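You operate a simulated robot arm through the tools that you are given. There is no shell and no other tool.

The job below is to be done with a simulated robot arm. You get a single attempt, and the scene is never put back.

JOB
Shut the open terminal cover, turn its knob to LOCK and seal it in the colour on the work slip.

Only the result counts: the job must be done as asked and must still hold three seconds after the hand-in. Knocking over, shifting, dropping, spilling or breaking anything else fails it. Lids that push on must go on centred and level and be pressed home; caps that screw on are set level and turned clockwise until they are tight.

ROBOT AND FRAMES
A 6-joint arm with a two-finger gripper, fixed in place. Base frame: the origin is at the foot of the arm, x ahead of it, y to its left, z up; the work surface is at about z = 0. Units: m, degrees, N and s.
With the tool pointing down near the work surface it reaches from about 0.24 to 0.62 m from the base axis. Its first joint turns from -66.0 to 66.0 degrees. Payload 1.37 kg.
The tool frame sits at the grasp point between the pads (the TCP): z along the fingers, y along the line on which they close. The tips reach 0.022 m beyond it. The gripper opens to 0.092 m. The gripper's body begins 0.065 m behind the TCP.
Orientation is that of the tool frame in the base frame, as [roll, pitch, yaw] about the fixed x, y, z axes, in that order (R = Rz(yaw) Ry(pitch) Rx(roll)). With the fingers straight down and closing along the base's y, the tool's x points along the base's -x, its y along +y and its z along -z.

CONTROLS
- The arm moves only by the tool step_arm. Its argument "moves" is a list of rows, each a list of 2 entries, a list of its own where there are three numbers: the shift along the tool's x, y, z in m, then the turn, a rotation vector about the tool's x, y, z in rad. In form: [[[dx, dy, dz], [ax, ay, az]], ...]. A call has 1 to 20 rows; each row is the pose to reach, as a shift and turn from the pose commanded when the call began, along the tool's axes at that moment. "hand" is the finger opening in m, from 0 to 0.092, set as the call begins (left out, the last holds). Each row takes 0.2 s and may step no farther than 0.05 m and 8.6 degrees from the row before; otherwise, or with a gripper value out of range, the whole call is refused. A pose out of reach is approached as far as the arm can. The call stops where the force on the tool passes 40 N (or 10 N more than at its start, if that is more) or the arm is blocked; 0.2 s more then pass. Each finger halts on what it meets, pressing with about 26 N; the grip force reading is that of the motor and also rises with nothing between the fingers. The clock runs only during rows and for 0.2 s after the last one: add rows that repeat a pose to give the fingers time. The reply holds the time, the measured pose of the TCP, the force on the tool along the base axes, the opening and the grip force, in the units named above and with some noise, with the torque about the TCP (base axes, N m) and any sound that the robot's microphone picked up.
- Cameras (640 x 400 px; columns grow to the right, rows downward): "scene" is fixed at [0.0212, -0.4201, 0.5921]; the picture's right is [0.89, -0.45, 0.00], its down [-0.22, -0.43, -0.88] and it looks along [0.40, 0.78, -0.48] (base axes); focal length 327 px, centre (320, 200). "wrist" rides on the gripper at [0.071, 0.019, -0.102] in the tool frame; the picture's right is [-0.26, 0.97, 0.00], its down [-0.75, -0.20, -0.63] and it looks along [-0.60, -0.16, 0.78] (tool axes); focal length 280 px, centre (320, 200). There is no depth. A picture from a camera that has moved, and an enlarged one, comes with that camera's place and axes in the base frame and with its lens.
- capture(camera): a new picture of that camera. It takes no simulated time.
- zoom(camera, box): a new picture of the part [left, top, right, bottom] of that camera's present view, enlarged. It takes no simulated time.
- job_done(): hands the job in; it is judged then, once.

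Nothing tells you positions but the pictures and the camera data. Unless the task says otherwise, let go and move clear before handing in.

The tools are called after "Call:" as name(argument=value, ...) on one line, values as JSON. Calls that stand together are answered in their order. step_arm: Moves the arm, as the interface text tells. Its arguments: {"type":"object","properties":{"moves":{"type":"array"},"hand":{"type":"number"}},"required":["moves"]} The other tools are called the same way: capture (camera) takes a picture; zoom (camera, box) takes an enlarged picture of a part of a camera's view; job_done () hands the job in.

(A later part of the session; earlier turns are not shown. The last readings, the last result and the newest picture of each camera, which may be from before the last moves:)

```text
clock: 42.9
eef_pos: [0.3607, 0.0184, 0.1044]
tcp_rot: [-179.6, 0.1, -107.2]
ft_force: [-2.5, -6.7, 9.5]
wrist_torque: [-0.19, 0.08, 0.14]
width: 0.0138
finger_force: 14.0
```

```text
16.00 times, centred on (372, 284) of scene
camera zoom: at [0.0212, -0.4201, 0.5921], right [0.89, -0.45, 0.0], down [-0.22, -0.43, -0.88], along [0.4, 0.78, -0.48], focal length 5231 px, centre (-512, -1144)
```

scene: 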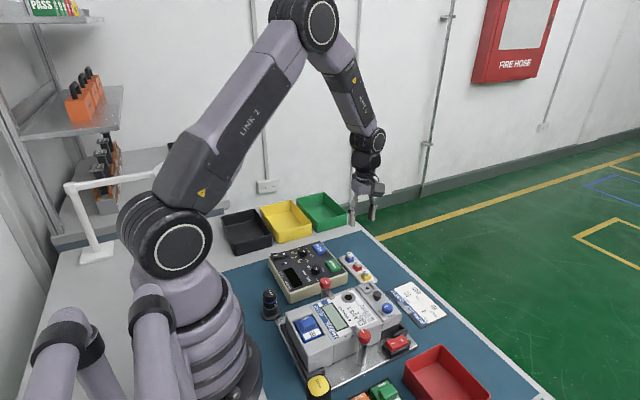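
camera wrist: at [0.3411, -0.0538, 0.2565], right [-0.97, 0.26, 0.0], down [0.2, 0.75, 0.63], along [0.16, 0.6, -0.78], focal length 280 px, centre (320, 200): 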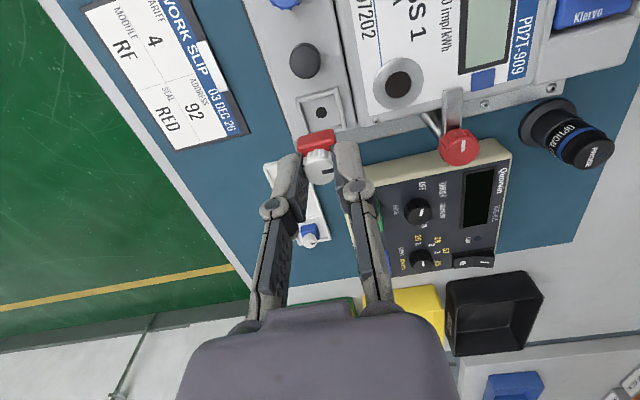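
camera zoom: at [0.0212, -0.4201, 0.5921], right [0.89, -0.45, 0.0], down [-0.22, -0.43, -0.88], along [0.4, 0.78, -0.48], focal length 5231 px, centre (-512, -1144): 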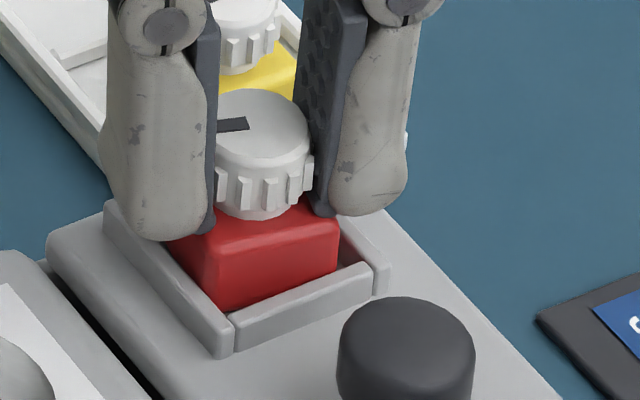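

The block is now stopped by the walls, yet the cap kept turning with the fingers. So the seal has a rotary cap, and it needs to be turned clockwise to lock. I'll continue turning in stages while watching the torque.

Call:
step_arm(moves=[[[0, 0, 0], [0, 0, 0.1]], [[0, 0, 0], [0, 0, 0.2]], [[0, 0, 0], [0, 0, 0.3]], [[0, 0, 0], [0, 0, 0.4]]], hand=0.0)

Call:
zoom(camera="wrist", box=[255, 95, 385, 190])

Call:
zoom(camera="scene", box=[360, 275, 384, 293])

```text
clock: 43.9
eef_pos: [0.3603, 0.0182, 0.1043]
tcp_rot: [-179.7, 0.2, -130.2]
ft_force: [-1.6, 0.9, -1.1]
wrist_torque: [0.01, 0.06, 0.07]
width: 0.0141
finger_force: 13.5
```

```text
4.21 times, centred on (320, 142) of wrist
camera zoom: at [0.2991, -0.0228, 0.2062], right [-0.57, 0.82, 0.0], down [0.64, 0.44, 0.63], along [0.52, 0.36, -0.78], focal length 1181 px, centre (320, 442)
```

zoom: 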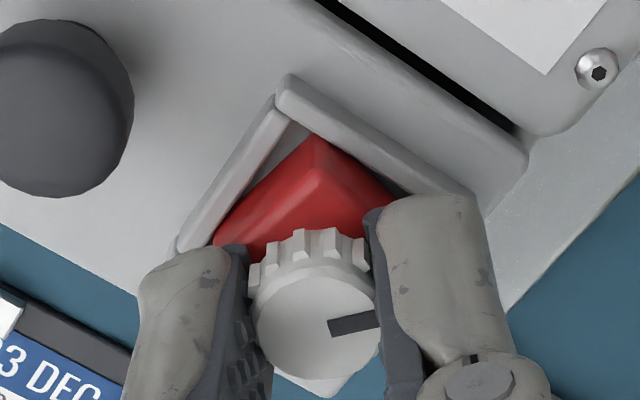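

```text
16.00 times, centred on (372, 284) of scene
camera zoom: at [0.0212, -0.4201, 0.5921], right [0.89, -0.45, 0.0], down [-0.22, -0.43, -0.88], along [0.4, 0.78, -0.48], focal length 5231 px, centre (-512, -1144)
```

zoom: 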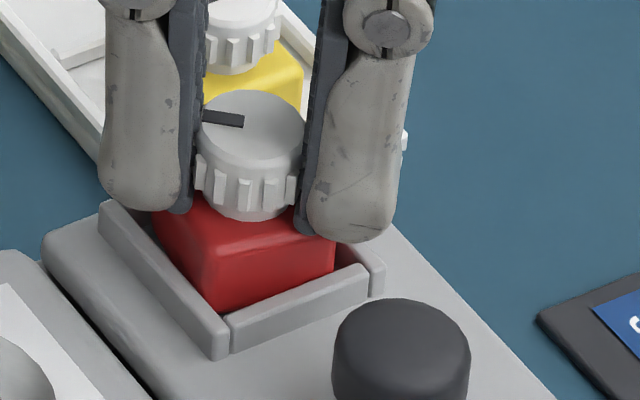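

The cap turns freely relative to the block. Continuing clockwise.

Call:
step_arm(moves=[[[0, 0, 0], [0, 0, 0.1]], [[0, 0, 0], [0, 0, 0.2]], [[0, 0, 0], [0, 0, 0.3]], [[0, 0, 0], [0, 0, 0.4]], [[0, 0, 0], [0, 0, 0.5]]], hand=0.0)

Call:
zoom(camera="wrist", box=[255, 95, 385, 190])

Call:
zoom(camera="scene", box=[360, 275, 384, 293])

```text
clock: 45.1
eef_pos: [0.36, 0.0172, 0.1039]
tcp_rot: [-179.9, 0.4, -158.8]
ft_force: [-1.0, -1.8, 13.7]
wrist_torque: [-0.06, 0.04, 0.03]
width: 0.0139
finger_force: 14.3
```

```text
4.21 times, centred on (320, 142) of wrist
camera zoom: at [0.2867, 0.0112, 0.2057], right [-0.1, 0.99, 0.0], down [0.77, 0.08, 0.63], along [0.63, 0.07, -0.78], focal length 1181 px, centre (320, 442)
```

zoom: 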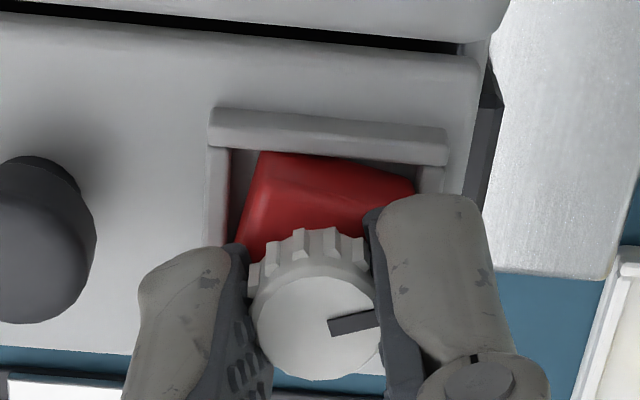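

```text
16.00 times, centred on (372, 284) of scene
camera zoom: at [0.0212, -0.4201, 0.5921], right [0.89, -0.45, 0.0], down [-0.22, -0.43, -0.88], along [0.4, 0.78, -0.48], focal length 5231 px, centre (-512, -1144)
```

zoom: 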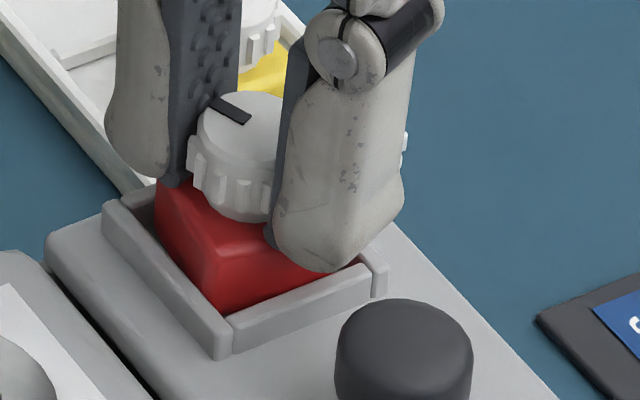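

Still turning freely (torque only 0.03 N·m). Going on toward 90° and beyond, looking for the stop.

Call:
step_arm(moves=[[[0, 0, 0], [0, 0, 0.1]], [[0, 0, 0], [0, 0, 0.2]], [[0, 0, 0], [0, 0, 0.3]], [[0, 0, 0], [0, 0, 0.37]], [[0, 0, 0], [0, 0, 0.37]]], hand=0.0)

Call:
zoom(camera="wrist", box=[255, 95, 385, 190])

Call:
zoom(camera="scene", box=[360, 275, 384, 293])

```text
clock: 46.3
eef_pos: [0.3592, 0.0169, 0.1044]
tcp_rot: [-179.9, 0.4, 180.0]
ft_force: [1.1, -2.7, 16.1]
wrist_torque: [-0.08, 0.01, 0.04]
width: 0.0139
finger_force: 13.9
```

```text
4.21 times, centred on (320, 142) of wrist
camera zoom: at [0.2885, 0.038, 0.2055], right [0.26, 0.97, 0.0], down [0.75, -0.2, 0.63], along [0.61, -0.16, -0.78], focal length 1181 px, centre (320, 442)
```

zoom: 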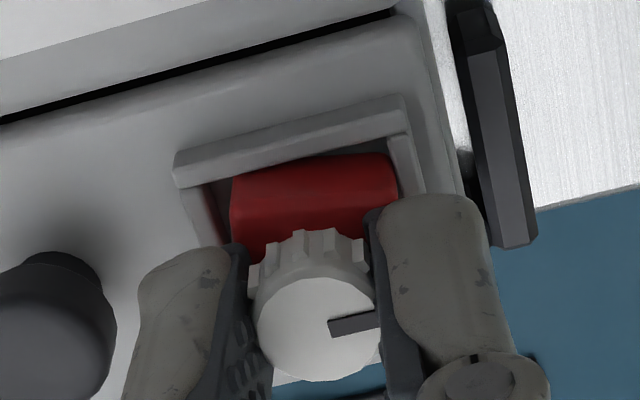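

```text
16.00 times, centred on (372, 284) of scene
camera zoom: at [0.0211, -0.4201, 0.5921], right [0.89, -0.45, 0.0], down [-0.22, -0.43, -0.88], along [0.4, 0.78, -0.48], focal length 5231 px, centre (-512, -1144)
```

zoom: 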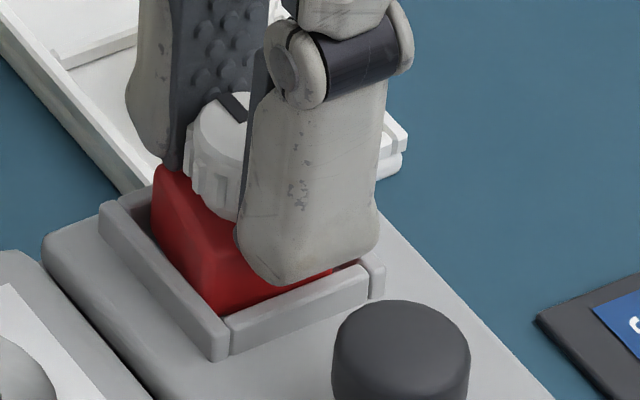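

90° of gripper turn so far (about 80° relative to the block) with no stop felt. I'll continue in small steps to find the end.

Call:
step_arm(moves=[[[0, 0, 0], [0, 0, 0.08]], [[0, 0, 0], [0, 0, 0.16]], [[0, 0, 0], [0, 0, 0.24]], [[0, 0, 0], [0, 0, 0.24]]], hand=0.0)

Call:
zoom(camera="wrist", box=[255, 95, 385, 190])

Call:
zoom(camera="scene", box=[360, 275, 384, 293])

```text
clock: 47.3
eef_pos: [0.3607, 0.0171, 0.1042]
tcp_rot: [179.7, 0.3, 166.2]
ft_force: [-1.0, -4.6, 17.5]
wrist_torque: [-0.14, 0.03, 0.09]
width: 0.0138
finger_force: 14.1
```

```text
4.21 times, centred on (320, 142) of wrist
camera zoom: at [0.2954, 0.0543, 0.2055], right [0.48, 0.88, 0.0], down [0.68, -0.38, 0.63], along [0.55, -0.3, -0.78], focal length 1181 px, centre (320, 442)
```

zoom: 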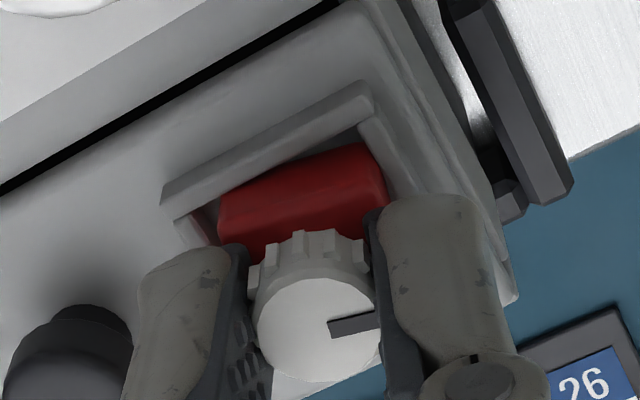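

```text
16.00 times, centred on (372, 284) of scene
camera zoom: at [0.0211, -0.4201, 0.5921], right [0.89, -0.45, 0.0], down [-0.22, -0.43, -0.88], along [0.4, 0.78, -0.48], focal length 5231 px, centre (-512, -1144)
```

zoom: 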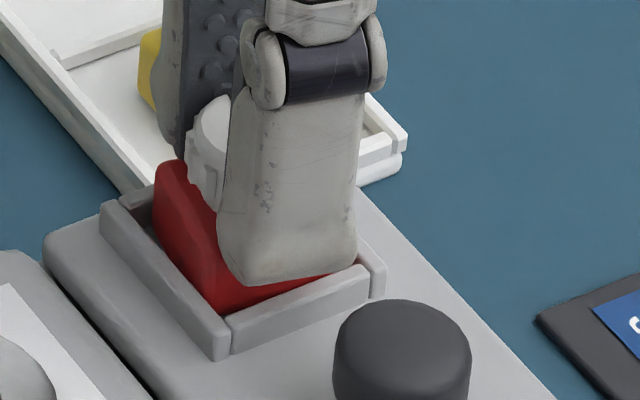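

Torque has risen to 0.09. I'll turn a few degrees more to confirm it's the stop.

Call:
step_arm(moves=[[[0, 0, 0], [0, 0, 0.05]], [[0, 0, 0], [0, 0, 0.1]], [[0, 0, 0], [0, 0, 0.1]]], hand=0.0)

Call:
zoom(camera="wrist", box=[255, 95, 385, 190])

Call:
zoom(camera="scene", box=[350, 265, 398, 301])

```text
clock: 48.1
eef_pos: [0.361, 0.0177, 0.1042]
tcp_rot: [179.8, 0.4, 160.5]
ft_force: [1.4, -3.3, 10.1]
wrist_torque: [-0.09, -0.03, 0.11]
width: 0.0139
finger_force: 13.9
```

```text
4.21 times, centred on (320, 142) of wrist
camera zoom: at [0.299, 0.0605, 0.2055], right [0.57, 0.82, 0.0], down [0.64, -0.44, 0.63], along [0.52, -0.35, -0.78], focal length 1181 px, centre (320, 442)
```

zoom: 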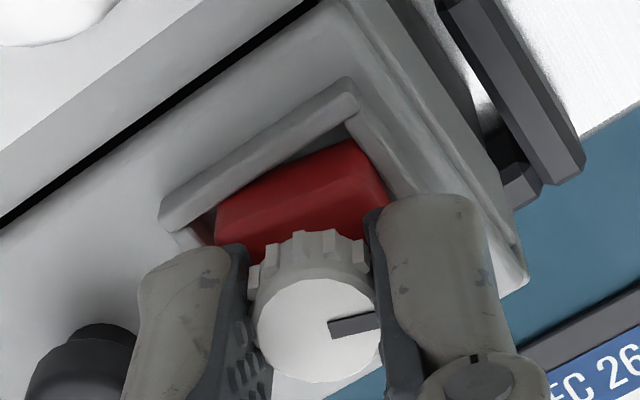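

```text
11.11 times, centred on (374, 283) of scene
camera zoom: at [0.0212, -0.4201, 0.5921], right [0.89, -0.45, 0.0], down [-0.22, -0.43, -0.88], along [0.4, 0.78, -0.48], focal length 3633 px, centre (-280, -722)
```

zoom: 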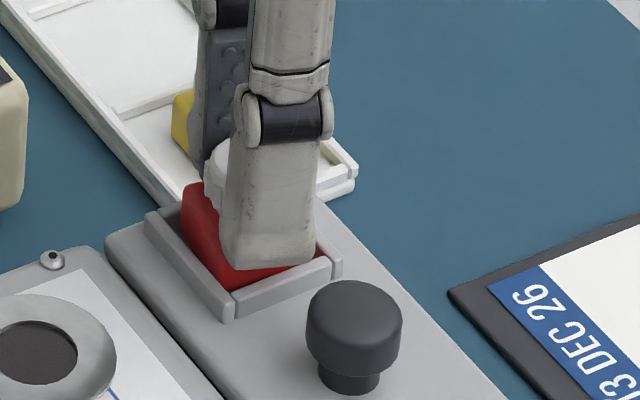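

The cap still turns. A gentle lift test will tell me whether the seal has already latched into the cover.

Call:
step_arm(moves=[[[0, 0, -0.0005], [0, 0, 0]], [[0, 0, -0.001], [0, 0, 0]], [[0, 0, -0.0015], [0, 0, 0]], [[0, 0, -0.002], [0, 0, 0]], [[0, 0, -0.002], [0, 0, 0]]], hand=0.0)

Call:
zoom(camera="wrist", box=[255, 95, 385, 190])

Call:
zoom(camera="scene", box=[350, 265, 398, 301])

```text
clock: 49.3
eef_pos: [0.3602, 0.0173, 0.1069]
tcp_rot: [179.9, 0.2, 160.6]
ft_force: [-0.7, -0.7, -4.0]
wrist_torque: [-0.01, 0.01, 0.07]
width: 0.0138
finger_force: 14.0
```

```text
4.21 times, centred on (320, 142) of wrist
camera zoom: at [0.299, 0.0599, 0.2077], right [0.57, 0.82, 0.0], down [0.64, -0.44, 0.63], along [0.52, -0.35, -0.78], focal length 1181 px, centre (320, 442)
```

zoom: 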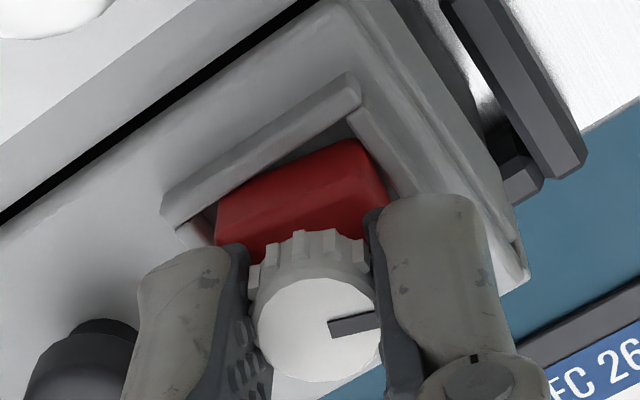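

```text
11.11 times, centred on (374, 283) of scene
camera zoom: at [0.0212, -0.4201, 0.5921], right [0.89, -0.45, 0.0], down [-0.22, -0.43, -0.88], along [0.4, 0.78, -0.48], focal length 3633 px, centre (-280, -722)
```

zoom: 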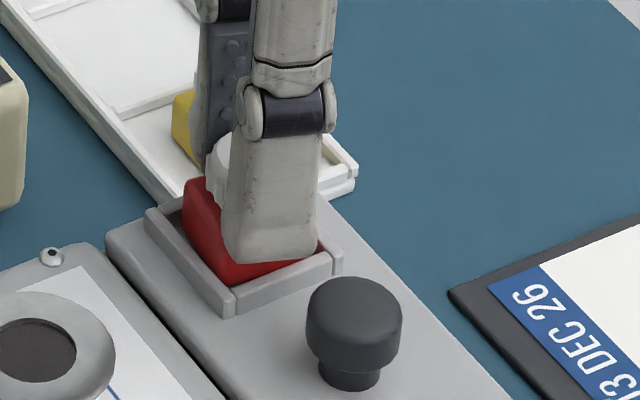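

The seal lifted about 2 mm with only friction, so it isn't latched yet. I'll seat it again with a light press and keep turning the cap clockwise, like a screw cap.

Call:
step_arm(moves=[[[0, 0, 0.001], [0, 0, 0]], [[0, 0, 0.002], [0, 0, 0]], [[0, 0, 0.0025], [0, 0, 0]], [[0, 0, 0.0025], [0, 0, 0]]], hand=0.0)

```text
clock: 50.3
eef_pos: [0.3609, 0.018, 0.1048]
tcp_rot: [179.8, 0.4, 160.6]
ft_force: [0.3, -5.8, 11.4]
wrist_torque: [-0.13, 0.04, 0.06]
width: 0.0136
finger_force: 13.9
```

Seated again with ~11 N. Turning further.

Call:
step_arm(moves=[[[0, 0, 0], [0, 0, 0.1]], [[0, 0, 0], [0, 0, 0.2]], [[0, 0, 0], [0, 0, 0.3]], [[0, 0, 0], [0, 0, 0.4]], [[0, 0, 0], [0, 0, 0.4]]], hand=0.0)

Call:
zoom(camera="wrist", box=[255, 95, 385, 190])

Call:
zoom(camera="scene", box=[350, 265, 398, 301])

```text
clock: 51.5
eef_pos: [0.361, 0.0171, 0.1027]
tcp_rot: [179.7, 0.4, 137.6]
ft_force: [0.1, -10.5, 21.7]
wrist_torque: [-0.34, -0.02, 0.12]
width: 0.0139
finger_force: 14.1
```

```text
4.21 times, centred on (320, 142) of wrist
camera zoom: at [0.3205, 0.0809, 0.2055], right [0.84, 0.54, 0.01], down [0.41, -0.66, 0.63], along [0.34, -0.53, -0.78], focal length 1181 px, centre (320, 442)
```

zoom: 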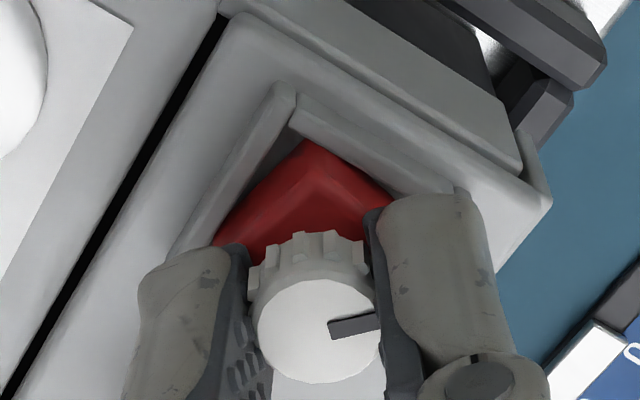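

```text
11.11 times, centred on (374, 283) of scene
camera zoom: at [0.0211, -0.4201, 0.5921], right [0.89, -0.45, 0.0], down [-0.22, -0.43, -0.88], along [0.4, 0.78, -0.48], focal length 3633 px, centre (-280, -722)
```

zoom: 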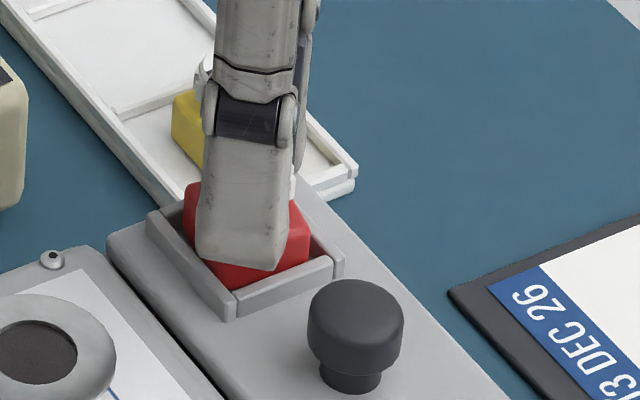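

The arm can rotate further and the cap keeps turning. I'll ease the press a little and continue clockwise to look for a definite stop.

Call:
step_arm(moves=[[[0, 0, -0.0006], [0, 0, 0]], [[0, 0, -0.0006], [0, 0, 0.1]], [[0, 0, -0.0006], [0, 0, 0.2]], [[0, 0, -0.0006], [0, 0, 0.3]], [[0, 0, -0.0006], [0, 0, 0.4]], [[0, 0, -0.0006], [0, 0, 0.4]]], hand=0.0)

Call:
zoom(camera="wrist", box=[255, 95, 385, 190])

Call:
zoom(camera="scene", box=[350, 265, 398, 301])

```text
clock: 52.9
eef_pos: [0.3601, 0.0182, 0.1042]
tcp_rot: [179.8, 0.1, 114.7]
ft_force: [0.1, -5.5, 9.8]
wrist_torque: [-0.15, 0.01, 0.14]
width: 0.0137
finger_force: 13.7
```

```text
4.21 times, centred on (320, 142) of wrist
camera zoom: at [0.3474, 0.0913, 0.2059], right [0.99, 0.16, 0.01], down [0.13, -0.77, 0.63], along [0.11, -0.62, -0.78], focal length 1181 px, centre (320, 442)
```

zoom: 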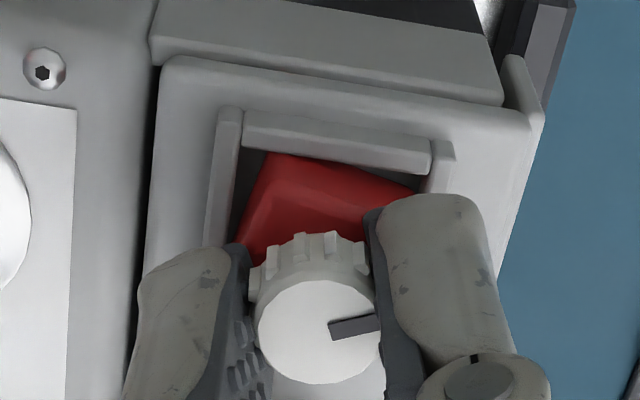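

```text
11.11 times, centred on (374, 283) of scene
camera zoom: at [0.0212, -0.4201, 0.5921], right [0.89, -0.45, 0.0], down [-0.22, -0.43, -0.88], along [0.4, 0.78, -0.48], focal length 3633 px, centre (-280, -722)
```

zoom: 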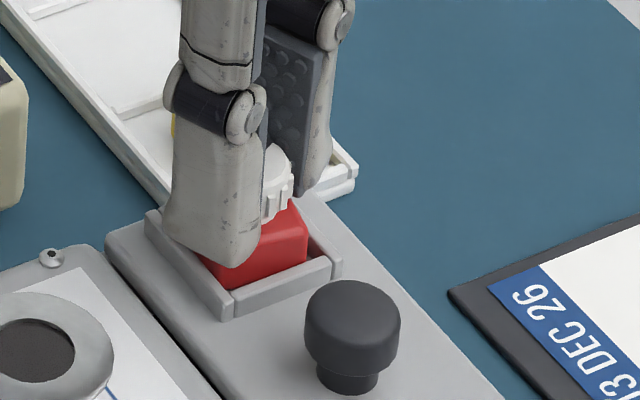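

155° now; torque is slowly climbing (0.14). Continuing.

Call:
step_arm(moves=[[[0, 0, 0], [0, 0, 0.1]], [[0, 0, 0], [0, 0, 0.2]], [[0, 0, 0], [0, 0, 0.3]], [[0, 0, 0], [0, 0, 0.4]], [[0, 0, 0], [0, 0, 0.4]]], hand=0.0)

Call:
zoom(camera="wrist", box=[255, 95, 385, 190])

Call:
zoom(camera="scene", box=[350, 265, 398, 301])

```text
clock: 54.1
eef_pos: [0.3599, 0.0167, 0.1042]
tcp_rot: [179.6, -0.1, 91.8]
ft_force: [-1.4, 0.2, 13.1]
wrist_torque: [0.04, 0.03, 0.12]
width: 0.014
finger_force: 14.2
```

```text
4.21 times, centred on (320, 142) of wrist
camera zoom: at [0.3764, 0.09, 0.2061], right [0.97, -0.23, 0.01], down [-0.19, -0.76, 0.62], along [-0.14, -0.61, -0.78], focal length 1181 px, centre (320, 442)
```

zoom: 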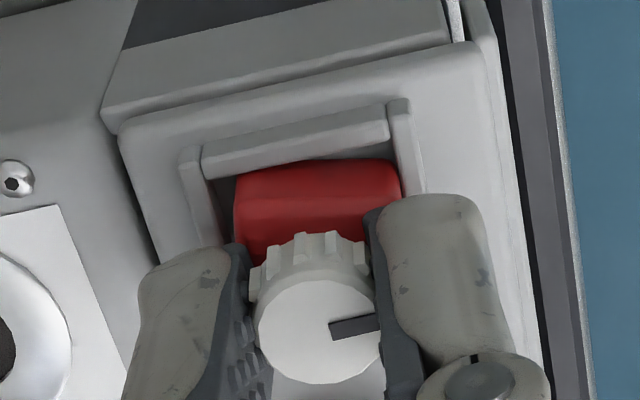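

```text
11.11 times, centred on (374, 283) of scene
camera zoom: at [0.0212, -0.4201, 0.5921], right [0.89, -0.45, 0.0], down [-0.22, -0.43, -0.88], along [0.4, 0.78, -0.48], focal length 3633 px, centre (-280, -722)
```

zoom: 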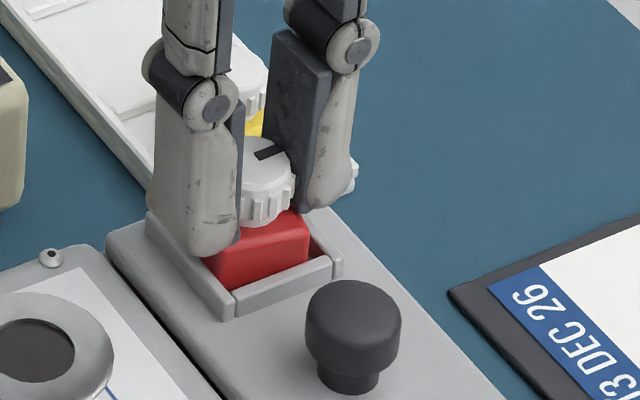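

No stop after ~178°, and no latch. I'll let go for a moment and lift clear to inspect how the seal sits in the recess.

Call:
step_arm(moves=[[[0, 0, 0], [0, 0, 0]], [[0, 0, 0], [0, 0, 0]], [[0, 0, -0.01], [0, 0, 0]], [[0, 0, -0.03], [0, 0, 0]], [[0, 0, -0.06], [0, 0, 0]]], hand=0.03)

Call:
capture(camera="wrist")

Call:
zoom(camera="wrist", box=[260, 70, 380, 150])

Call:
zoom(camera="scene", box=[356, 270, 386, 295])

```text
clock: 55.3
eef_pos: [0.3609, 0.0189, 0.1639]
tcp_rot: [179.6, 0.0, 91.8]
ft_force: [0.2, -0.3, -0.5]
wrist_torque: [0.01, -0.02, 0.02]
width: 0.0301
finger_force: 0.1
```

```text
taken
camera wrist: at [0.3766, 0.0907, 0.2664], right [0.97, -0.23, 0.01], down [-0.18, -0.76, 0.62], along [-0.14, -0.61, -0.78], focal length 280 px, centre (320, 200)
```

wrist: 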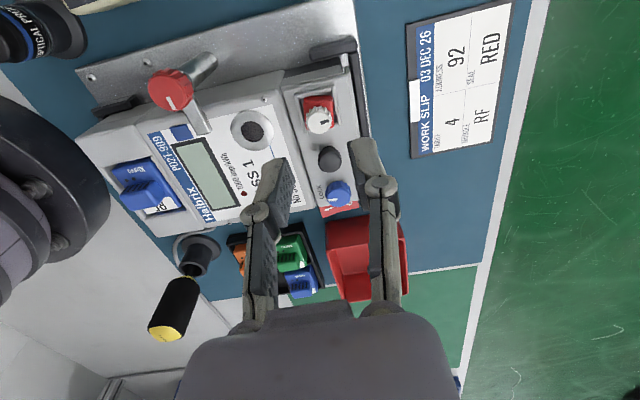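

```text
5.00 times, centred on (320, 110) of wrist
camera zoom: at [0.3766, 0.0907, 0.2664], right [0.97, -0.23, 0.01], down [-0.18, -0.76, 0.62], along [-0.14, -0.61, -0.78], focal length 1402 px, centre (320, 650)
```

zoom: 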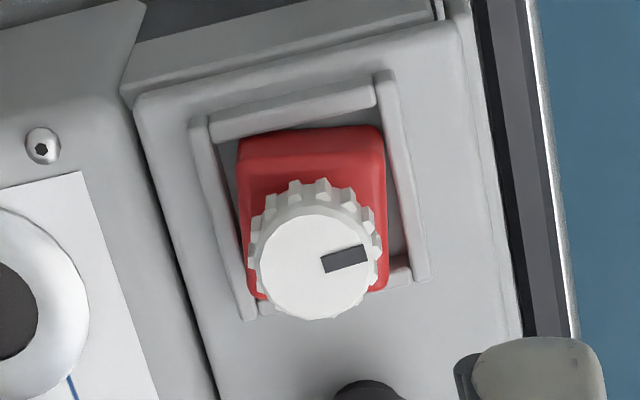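

```text
16.00 times, centred on (371, 282) of scene
camera zoom: at [0.0212, -0.4201, 0.5921], right [0.89, -0.45, 0.0], down [-0.22, -0.43, -0.88], along [0.4, 0.78, -0.48], focal length 5231 px, centre (-496, -1120)
```

zoom: 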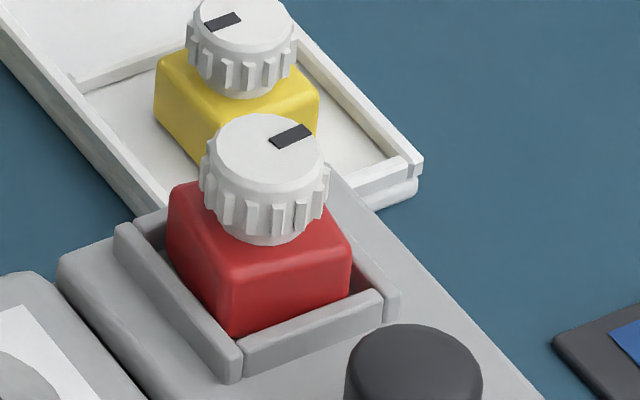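

The seal stands upright in the recess but looks perhaps not fully down. I'll zoom tightly to compare block and rim heights.

Call:
zoom(camera="scene", box=[362, 276, 382, 292])

Call:
zoom(camera="wrist", box=[290, 85, 350, 130])

```text
16.00 times, centred on (372, 284) of scene
camera zoom: at [0.0212, -0.4201, 0.5921], right [0.89, -0.45, 0.0], down [-0.22, -0.43, -0.88], along [0.4, 0.78, -0.48], focal length 5231 px, centre (-512, -1144)
```

zoom: 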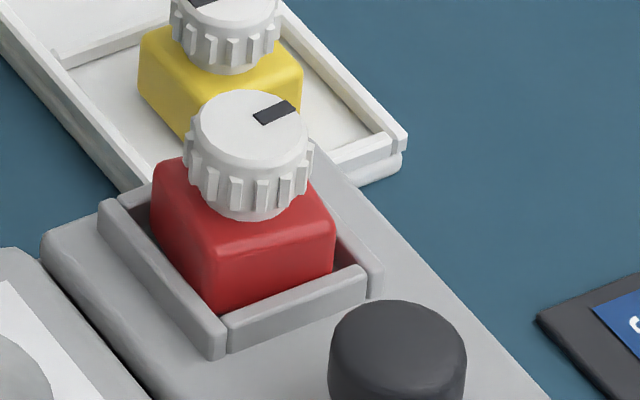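

```text
8.89 times, centred on (320, 108) of wrist
camera zoom: at [0.3766, 0.0907, 0.2664], right [0.97, -0.23, 0.01], down [-0.18, -0.76, 0.62], along [-0.14, -0.61, -0.78], focal length 2492 px, centre (320, 1022)
```

zoom: 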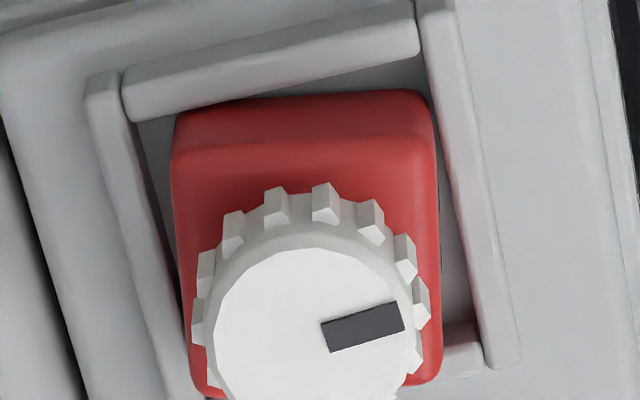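

The block is seated and the square recess is clearly there to hold it while the cap is turned, so I should turn until tight. I'll rewind the wrist in free air to get more clockwise travel.

Call:
step_arm(moves=[[[0, 0, 0], [0, 0, -0.14]], [[0, 0, 0], [0, 0, -0.28]], [[0, 0, 0], [0, 0, -0.42]], [[0, 0, 0], [0, 0, -0.56]], [[0, 0, 0], [0, 0, -0.7]], [[0, 0, 0], [0, 0, -0.84]], [[0, 0, 0], [0, 0, -0.98]], [[0, 0, 0], [0, 0, -1.12]], [[0, 0, 0], [0, 0, -1.26]], [[0, 0, 0], [0, 0, -1.4]], [[0, 0, 0], [0, 0, -1.54]], [[0, 0, 0], [0, 0, -1.68]], [[0, 0, 0], [0, 0, -1.8]]], hand=0.04)

Call:
step_arm(moves=[[[0, 0, 0], [0, 0, -0.14]], [[0, 0, 0], [0, 0, -0.28]], [[0, 0, 0], [0, 0, -0.42]], [[0, 0, 0], [0, 0, -0.56]], [[0, 0, 0], [0, 0, -0.7]], [[0, 0, 0], [0, 0, -0.84]], [[0, 0, 0], [0, 0, -0.98]], [[0, 0, 0], [0, 0, -1.12]], [[0, 0, 0], [0, 0, -1.26]], [[0, 0, 0], [0, 0, -1.373]], [[0, 0, 0], [0, 0, -1.373]]], hand=0.04)

Call:
capture(camera="wrist")

Call:
zoom(camera="wrist", box=[270, 70, 370, 140])

```text
clock: 58.1
eef_pos: [0.3601, 0.0188, 0.1634]
tcp_rot: [-179.8, 0.3, -165.0]
ft_force: [-0.2, 0.9, -0.8]
wrist_torque: [-0.02, -0.01, 0.03]
width: 0.0402
finger_force: 0.0
```

```text
clock: 60.5
eef_pos: [0.3601, 0.0185, 0.1644]
tcp_rot: [-179.6, 0.1, -86.3]
ft_force: [0.3, -1.0, 0.8]
wrist_torque: [-0.02, -0.03, 0.03]
width: 0.0404
finger_force: 0.0
```

```text
taken
camera wrist: at [0.3449, -0.053, 0.2657], right [-0.98, 0.2, -0.01], down [0.15, 0.76, 0.63], along [0.13, 0.61, -0.78], focal length 280 px, centre (320, 200)
```

wrist: 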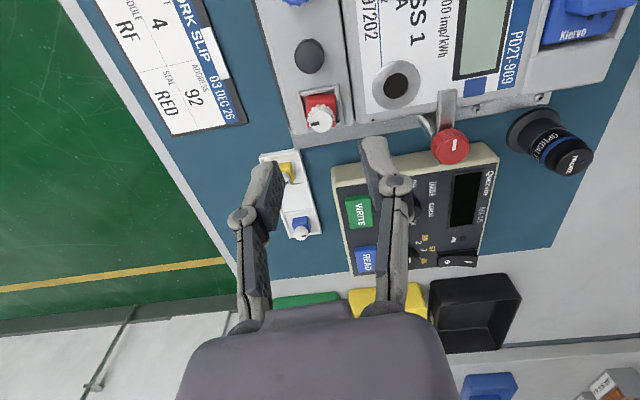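

```text
5.71 times, centred on (320, 105) of wrist
camera zoom: at [0.3449, -0.053, 0.2657], right [-0.98, 0.2, -0.01], down [0.15, 0.76, 0.63], along [0.13, 0.61, -0.78], focal length 1602 px, centre (320, 743)
```

zoom: 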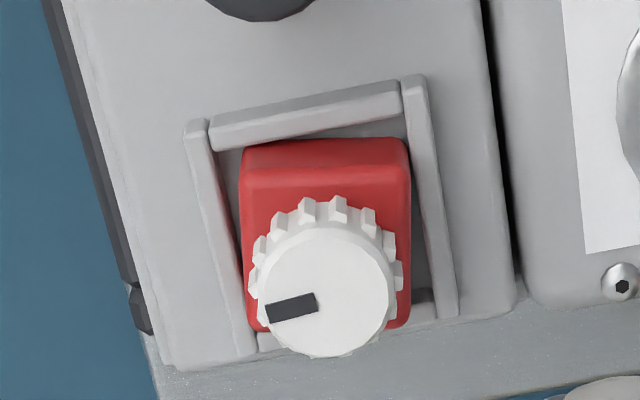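

The wrist is rewound (yaw −86°) and the cap mark now points +x. I'll level the small tool tilt, go down and re-grip the cap.

Call:
step_arm(moves=[[[0, 0.0006, 0.0], [-0.006, 0, 0]], [[0, 0.0006, 0.03], [-0.006, 0, 0]], [[0, 0.0006, 0.05], [-0.006, 0, 0]], [[0, 0.0006, 0.059], [-0.006, 0, 0]], [[0, 0.0006, 0.059], [-0.006, 0, 0]]], hand=0.04)

Call:
zoom(camera="wrist", box=[255, 95, 385, 190])

```text
clock: 61.7
eef_pos: [0.3592, 0.018, 0.1053]
tcp_rot: [-180.0, 0.0, -86.4]
ft_force: [0.0, 0.9, 0.0]
wrist_torque: [0.02, 0.03, 0.02]
width: 0.0397
finger_force: 0.0
```

```text
4.21 times, centred on (320, 142) of wrist
camera zoom: at [0.3451, -0.0541, 0.2076], right [-0.98, 0.2, 0.0], down [0.16, 0.76, 0.63], along [0.13, 0.61, -0.78], focal length 1181 px, centre (320, 442)
```

zoom: 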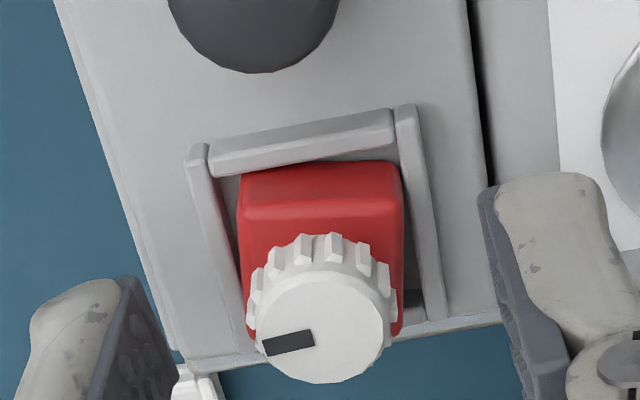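

Well aligned over the cap. Closing.

Call:
step_arm(moves=[[[0, 0, 0], [0, 0, 0]], [[0, 0, 0], [0, 0, 0]], [[0, 0, 0], [0, 0, 0]], [[0, 0, 0], [0, 0, 0]], [[0, 0, 0], [0, 0, 0]], [[0, 0, 0], [0, 0, 0]]], hand=0.0)

Call:
step_arm(moves=[[[0, 0, 0.0], [0, 0, 0.1]], [[0, 0, 0.0], [0, 0, 0.2]], [[0, 0, 0.0], [0, 0, 0.3]], [[0, 0, 0.0], [0, 0, 0.4]], [[0, 0, 0.0], [0, 0, 0.5]], [[0, 0, 0.0], [0, 0, 0.5]]], hand=0.0)

Call:
zoom(camera="wrist", box=[255, 95, 385, 190])

Call:
zoom(camera="scene", box=[356, 270, 386, 295])

```text
clock: 63.1
eef_pos: [0.3584, 0.0175, 0.1061]
tcp_rot: [-180.0, 0.0, -86.4]
ft_force: [0.1, 0.5, -0.1]
wrist_torque: [-0.01, -0.03, 0.0]
width: 0.014
finger_force: 13.5
```

```text
clock: 64.5
eef_pos: [0.3608, 0.0181, 0.1055]
tcp_rot: [-180.0, 0.0, -115.0]
ft_force: [1.0, -4.5, 9.9]
wrist_torque: [-0.15, 0.0, 0.0]
width: 0.0136
finger_force: 14.2
```

```text
4.21 times, centred on (320, 142) of wrist
camera zoom: at [0.3123, -0.0373, 0.2073], right [-0.76, 0.65, 0.0], down [0.5, 0.6, 0.63], along [0.4, 0.48, -0.78], focal length 1181 px, centre (320, 442)
```

zoom: 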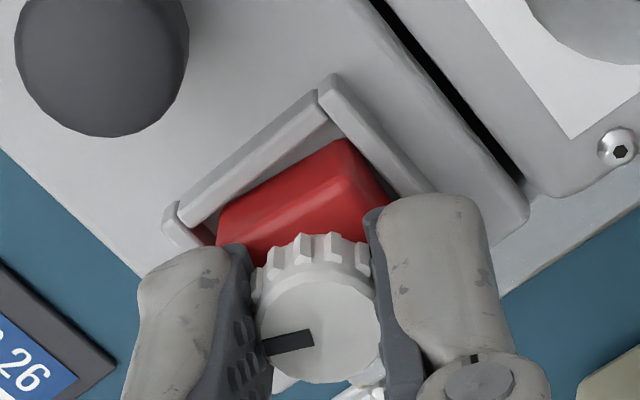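

```text
16.00 times, centred on (371, 282) of scene
camera zoom: at [0.0212, -0.4201, 0.5921], right [0.89, -0.45, 0.0], down [-0.22, -0.43, -0.88], along [0.4, 0.78, -0.48], focal length 5231 px, centre (-496, -1120)
```

zoom: 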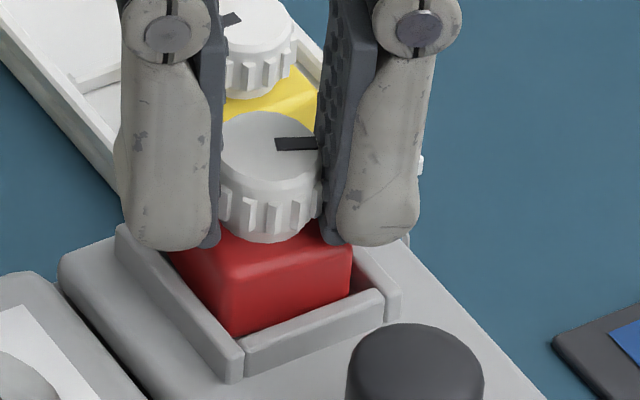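

Cap follows again. Continuing clockwise in larger stages while watching torque.

Call:
step_arm(moves=[[[0, 0, -0.0003], [0, 0, 0.12]], [[0, 0, -0.0003], [0, 0, 0.24]], [[0, 0, -0.0003], [0, 0, 0.36]], [[0, 0, -0.0003], [0, 0, 0.48]], [[0, 0, -0.0003], [0, 0, 0.6]], [[0, 0, -0.0003], [0, 0, 0.6]]], hand=0.0)

Call:
zoom(camera="wrist", box=[255, 95, 385, 190])

Call:
step_arm(moves=[[[0, 0, 0], [0, 0, 0.12]], [[0, 0, 0], [0, 0, 0.24]], [[0, 0, 0], [0, 0, 0.36]], [[0, 0, 0], [0, 0, 0.48]], [[0, 0, 0], [0, 0, 0.48]]], hand=0.0)

Call:
zoom(camera="wrist", box=[255, 95, 385, 190])

```text
clock: 65.9
eef_pos: [0.3589, 0.0176, 0.1043]
tcp_rot: [-180.0, 0.0, -149.5]
ft_force: [-0.1, -1.2, 2.6]
wrist_torque: [0.0, 0.01, 0.07]
width: 0.0138
finger_force: 14.3
```

```text
4.21 times, centred on (320, 142) of wrist
camera zoom: at [0.2887, -0.0006, 0.2066], right [-0.26, 0.96, 0.0], down [0.75, 0.21, 0.63], along [0.6, 0.17, -0.78], focal length 1181 px, centre (320, 442)
```

zoom: 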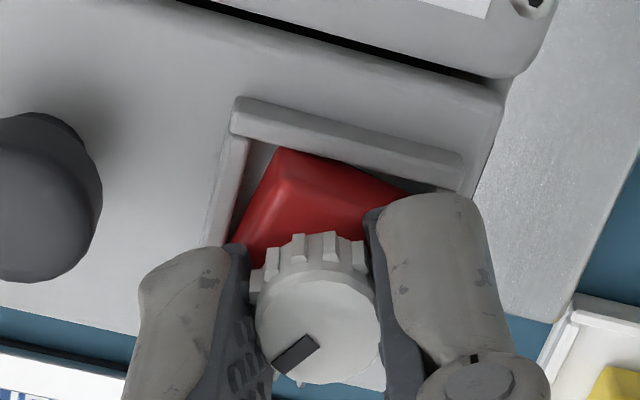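

```text
clock: 67.1
eef_pos: [0.3592, 0.0168, 0.1046]
tcp_rot: [180.0, 0.0, -176.9]
ft_force: [-0.8, -1.1, -1.5]
wrist_torque: [-0.03, 0.06, 0.1]
width: 0.0138
finger_force: 13.7
```

```text
4.21 times, centred on (320, 142) of wrist
camera zoom: at [0.2879, 0.0343, 0.2073], right [0.21, 0.98, 0.0], down [0.76, -0.16, 0.62], along [0.61, -0.13, -0.78], focal length 1181 px, centre (320, 442)
```

zoom: 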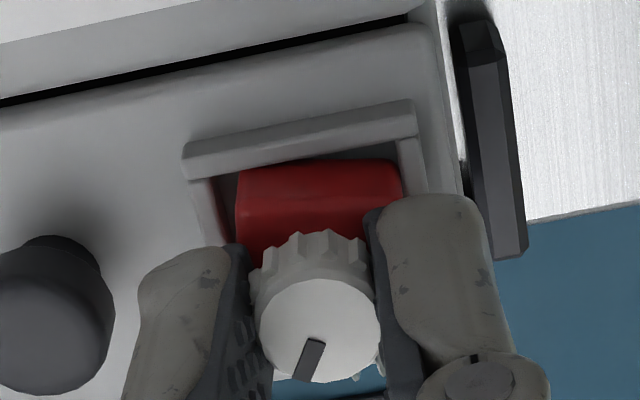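

Now the mark is turning relative to the fingers — the cap has stopped and the fingers slip, so it's tight (about 215° of turn). A gentle lift test will show if it's latched.

Call:
step_arm(moves=[[[0, 0, -0.0005], [0, 0, 0]], [[0, 0, -0.001], [0, 0, 0]], [[0, 0, -0.0015], [0, 0, 0]], [[0, 0, -0.0015], [0, 0, 0]]], hand=0.0)

Call:
zoom(camera="wrist", box=[255, 95, 385, 190])

Call:
zoom(camera="scene", box=[356, 270, 386, 295])

```text
clock: 68.1
eef_pos: [0.3602, 0.0178, 0.1067]
tcp_rot: [-180.0, 0.0, -176.9]
ft_force: [-1.2, -0.7, -3.5]
wrist_torque: [-0.04, 0.02, 0.06]
width: 0.0141
finger_force: 13.7
```

```text
4.21 times, centred on (320, 142) of wrist
camera zoom: at [0.2879, 0.0346, 0.2085], right [0.21, 0.98, 0.0], down [0.76, -0.16, 0.62], along [0.61, -0.13, -0.78], focal length 1181 px, centre (320, 442)
```

zoom: 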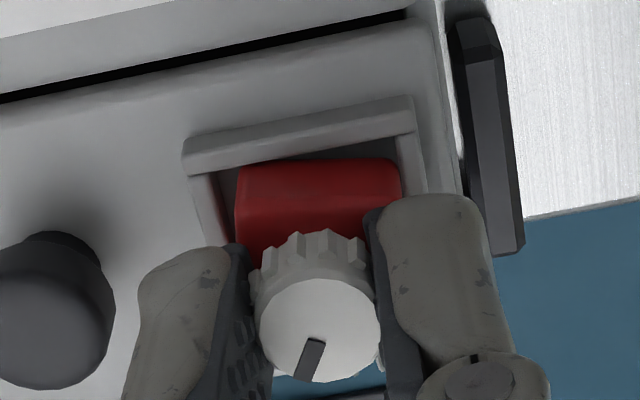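

```text
16.00 times, centred on (371, 282) of scene
camera zoom: at [0.0212, -0.4201, 0.5921], right [0.89, -0.45, 0.0], down [-0.22, -0.43, -0.88], along [0.4, 0.78, -0.48], focal length 5231 px, centre (-496, -1120)
```

zoom: 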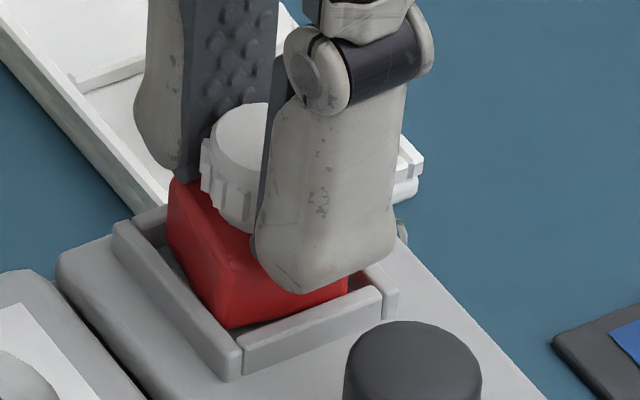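

The seal still lifts slightly, so it isn't latched mechanically. I'll press it home again firmly and turn the cap clockwise against its stop while pressed.

Call:
step_arm(moves=[[[0, 0, 0.001], [0, 0, 0]], [[0, 0, 0.002], [0, 0, 0]], [[0, 0, 0.0025], [0, 0, 0]], [[0, 0, 0.003], [0, 0, 0]], [[0, 0, 0.003], [0, 0, 0]]], hand=0.0)

Call:
zoom(camera="wrist", box=[255, 95, 385, 190])

```text
clock: 69.3
eef_pos: [0.3594, 0.0178, 0.1049]
tcp_rot: [179.9, 0.1, -176.9]
ft_force: [0.1, 2.3, 15.1]
wrist_torque: [0.05, 0.04, 0.01]
width: 0.0129
finger_force: 14.9
```

```text
4.21 times, centred on (320, 142) of wrist
camera zoom: at [0.2884, 0.0343, 0.2061], right [0.21, 0.98, 0.0], down [0.76, -0.16, 0.63], along [0.61, -0.13, -0.78], focal length 1181 px, centre (320, 442)
```

zoom: 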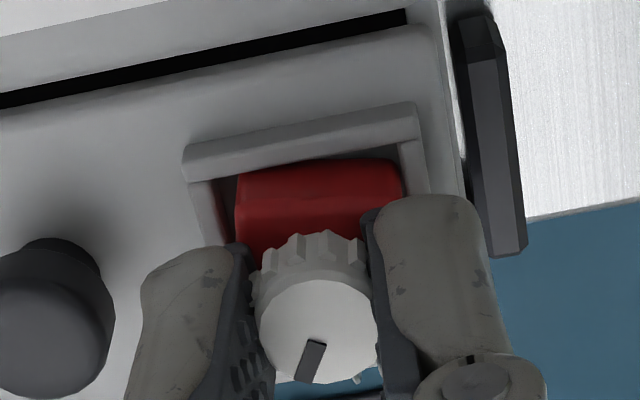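

Pressed with ~15 N. Testing a further clockwise twist.

Call:
step_arm(moves=[[[0, 0, 0], [0, 0, 0.1]], [[0, 0, 0], [0, 0, 0.2]], [[0, 0, 0], [0, 0, 0.3]], [[0, 0, 0], [0, 0, 0.4]], [[0, 0, 0], [0, 0, 0.4]]], hand=0.0)

Call:
zoom(camera="wrist", box=[255, 95, 385, 190])

Call:
zoom(camera="scene", box=[356, 270, 386, 295])

```text
clock: 70.5
eef_pos: [0.3599, 0.0175, 0.1037]
tcp_rot: [-180.0, 0.1, 160.1]
ft_force: [-1.2, 8.6, 14.6]
wrist_torque: [0.21, 0.03, 0.15]
width: 0.0137
finger_force: 14.2
```

```text
4.21 times, centred on (320, 142) of wrist
camera zoom: at [0.2995, 0.0611, 0.2059], right [0.57, 0.82, 0.0], down [0.64, -0.45, 0.63], along [0.51, -0.36, -0.78], focal length 1181 px, centre (320, 442)
```

zoom: 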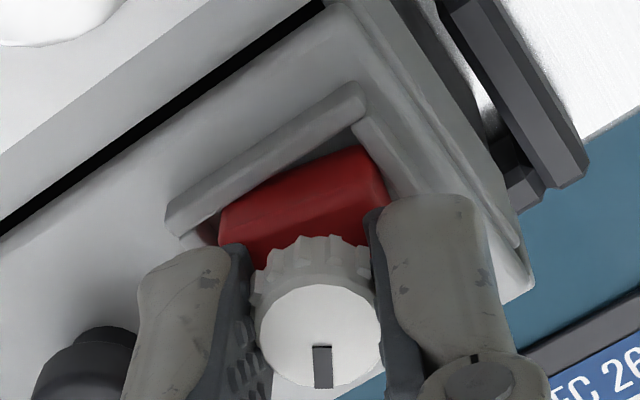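

```text
16.00 times, centred on (371, 282) of scene
camera zoom: at [0.0211, -0.4201, 0.5921], right [0.89, -0.45, 0.0], down [-0.22, -0.43, -0.88], along [0.4, 0.78, -0.48], focal length 5231 px, centre (-496, -1120)
```

zoom: 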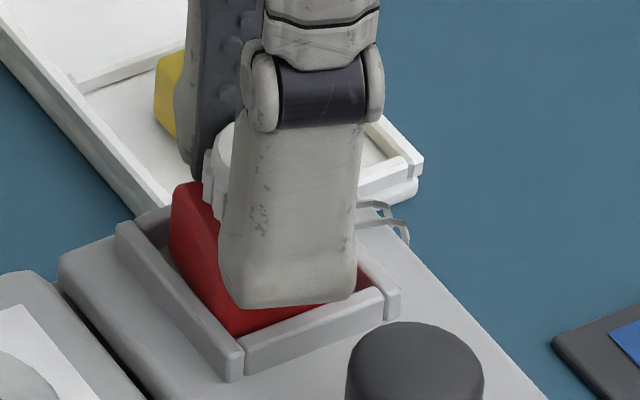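

The cap mark stays at the same world angle (≈ −31°), so it is truly at its stop. I'll press it home firmly once more at the stop, then repeat the gentle lift test.

Call:
step_arm(moves=[[[0, 0, 0.0004], [0, 0, 0]], [[0, 0, 0.0007], [0, 0, 0]], [[0, 0, 0.0007], [0, 0, 0]]], hand=0.0)

Call:
step_arm(moves=[[[0, 0, -0.0005], [0, 0, 0]], [[0, 0, -0.001], [0, 0, 0]], [[0, 0, -0.0018], [0, 0, 0]], [[0, 0, -0.0025], [0, 0, 0]], [[0, 0, -0.0025], [0, 0, 0]]], hand=0.0)

Call:
zoom(camera="wrist", box=[255, 95, 385, 190])

Call:
zoom(camera="scene", box=[356, 270, 386, 295])

```text
clock: 71.3
eef_pos: [0.3598, 0.018, 0.1048]
tcp_rot: [179.8, 0.1, 160.1]
ft_force: [-1.1, 9.9, 30.3]
wrist_torque: [0.17, 0.01, 0.15]
width: 0.0139
finger_force: 14.2
```

```text
clock: 72.5
eef_pos: [0.3588, 0.0174, 0.1061]
tcp_rot: [-180.0, -0.2, 160.1]
ft_force: [1.7, -1.0, -0.8]
wrist_torque: [0.02, -0.01, 0.07]
width: 0.0139
finger_force: 14.0
```

```text
4.21 times, centred on (320, 142) of wrist
camera zoom: at [0.299, 0.0611, 0.2079], right [0.57, 0.82, 0.0], down [0.64, -0.45, 0.62], along [0.51, -0.36, -0.78], focal length 1181 px, centre (320, 442)
```

zoom: 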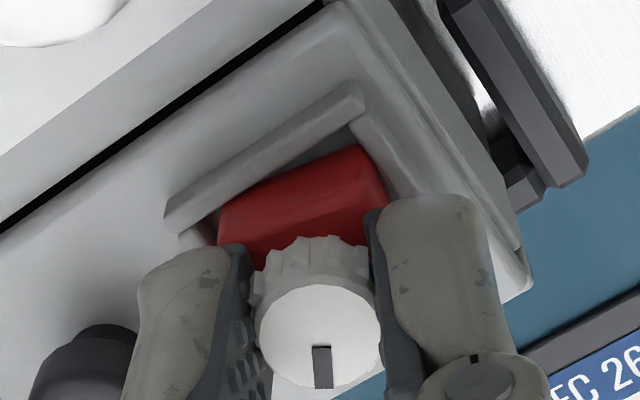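

```text
16.00 times, centred on (371, 282) of scene
camera zoom: at [0.0212, -0.4201, 0.5921], right [0.89, -0.45, 0.0], down [-0.22, -0.43, -0.88], along [0.4, 0.78, -0.48], focal length 5231 px, centre (-496, -1120)
```

zoom: 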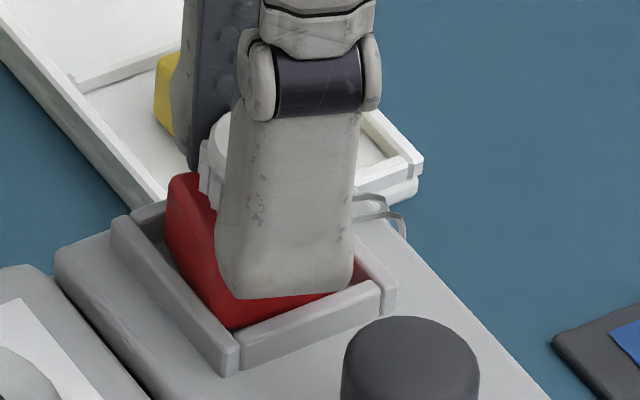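

There is no mechanical latch in the cover, so what matters is the seal being seated, square, level and its cap tight. While it's slightly raised I'll rotate back ~9.5° so the block is square with the recess again (the block follows the cap by friction).

Call:
step_arm(moves=[[[0, 0, 0], [0, 0, -0.05]], [[0, 0, 0], [0, 0, -0.1]], [[0, 0, 0], [0, 0, -0.14]], [[0, 0, 0], [0, 0, -0.166]], [[0, 0, 0], [0, 0, -0.166]]], hand=0.0)

Call:
zoom(camera="wrist", box=[255, 95, 385, 190])

Call:
zoom(camera="scene", box=[356, 270, 386, 295])

```text
clock: 73.7
eef_pos: [0.3594, 0.0183, 0.1061]
tcp_rot: [180.0, 0.1, 169.8]
ft_force: [0.3, 0.2, -0.6]
wrist_torque: [0.0, 0.01, -0.01]
width: 0.0139
finger_force: 14.4
```

```text
4.21 times, centred on (320, 142) of wrist
camera zoom: at [0.2934, 0.051, 0.2076], right [0.43, 0.9, 0.0], down [0.7, -0.34, 0.62], along [0.56, -0.27, -0.78], focal length 1181 px, centre (320, 442)
```

zoom: 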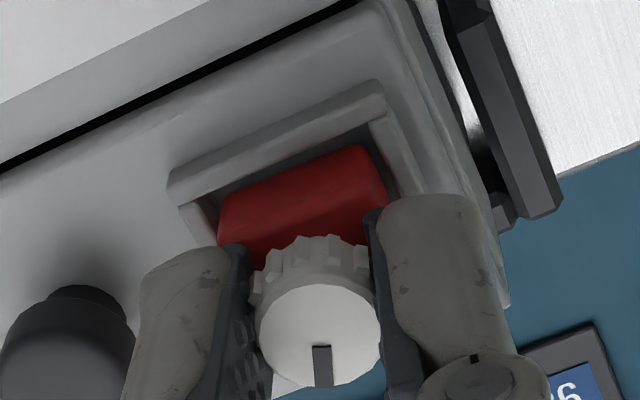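

```text
16.00 times, centred on (371, 282) of scene
camera zoom: at [0.0212, -0.4201, 0.5921], right [0.89, -0.45, 0.0], down [-0.22, -0.43, -0.88], along [0.4, 0.78, -0.48], focal length 5231 px, centre (-496, -1120)
```

zoom: 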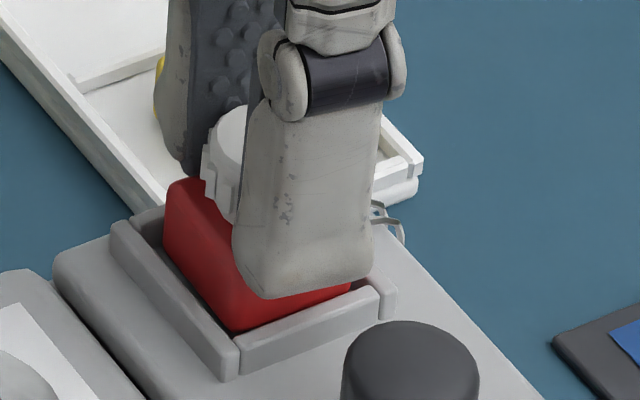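

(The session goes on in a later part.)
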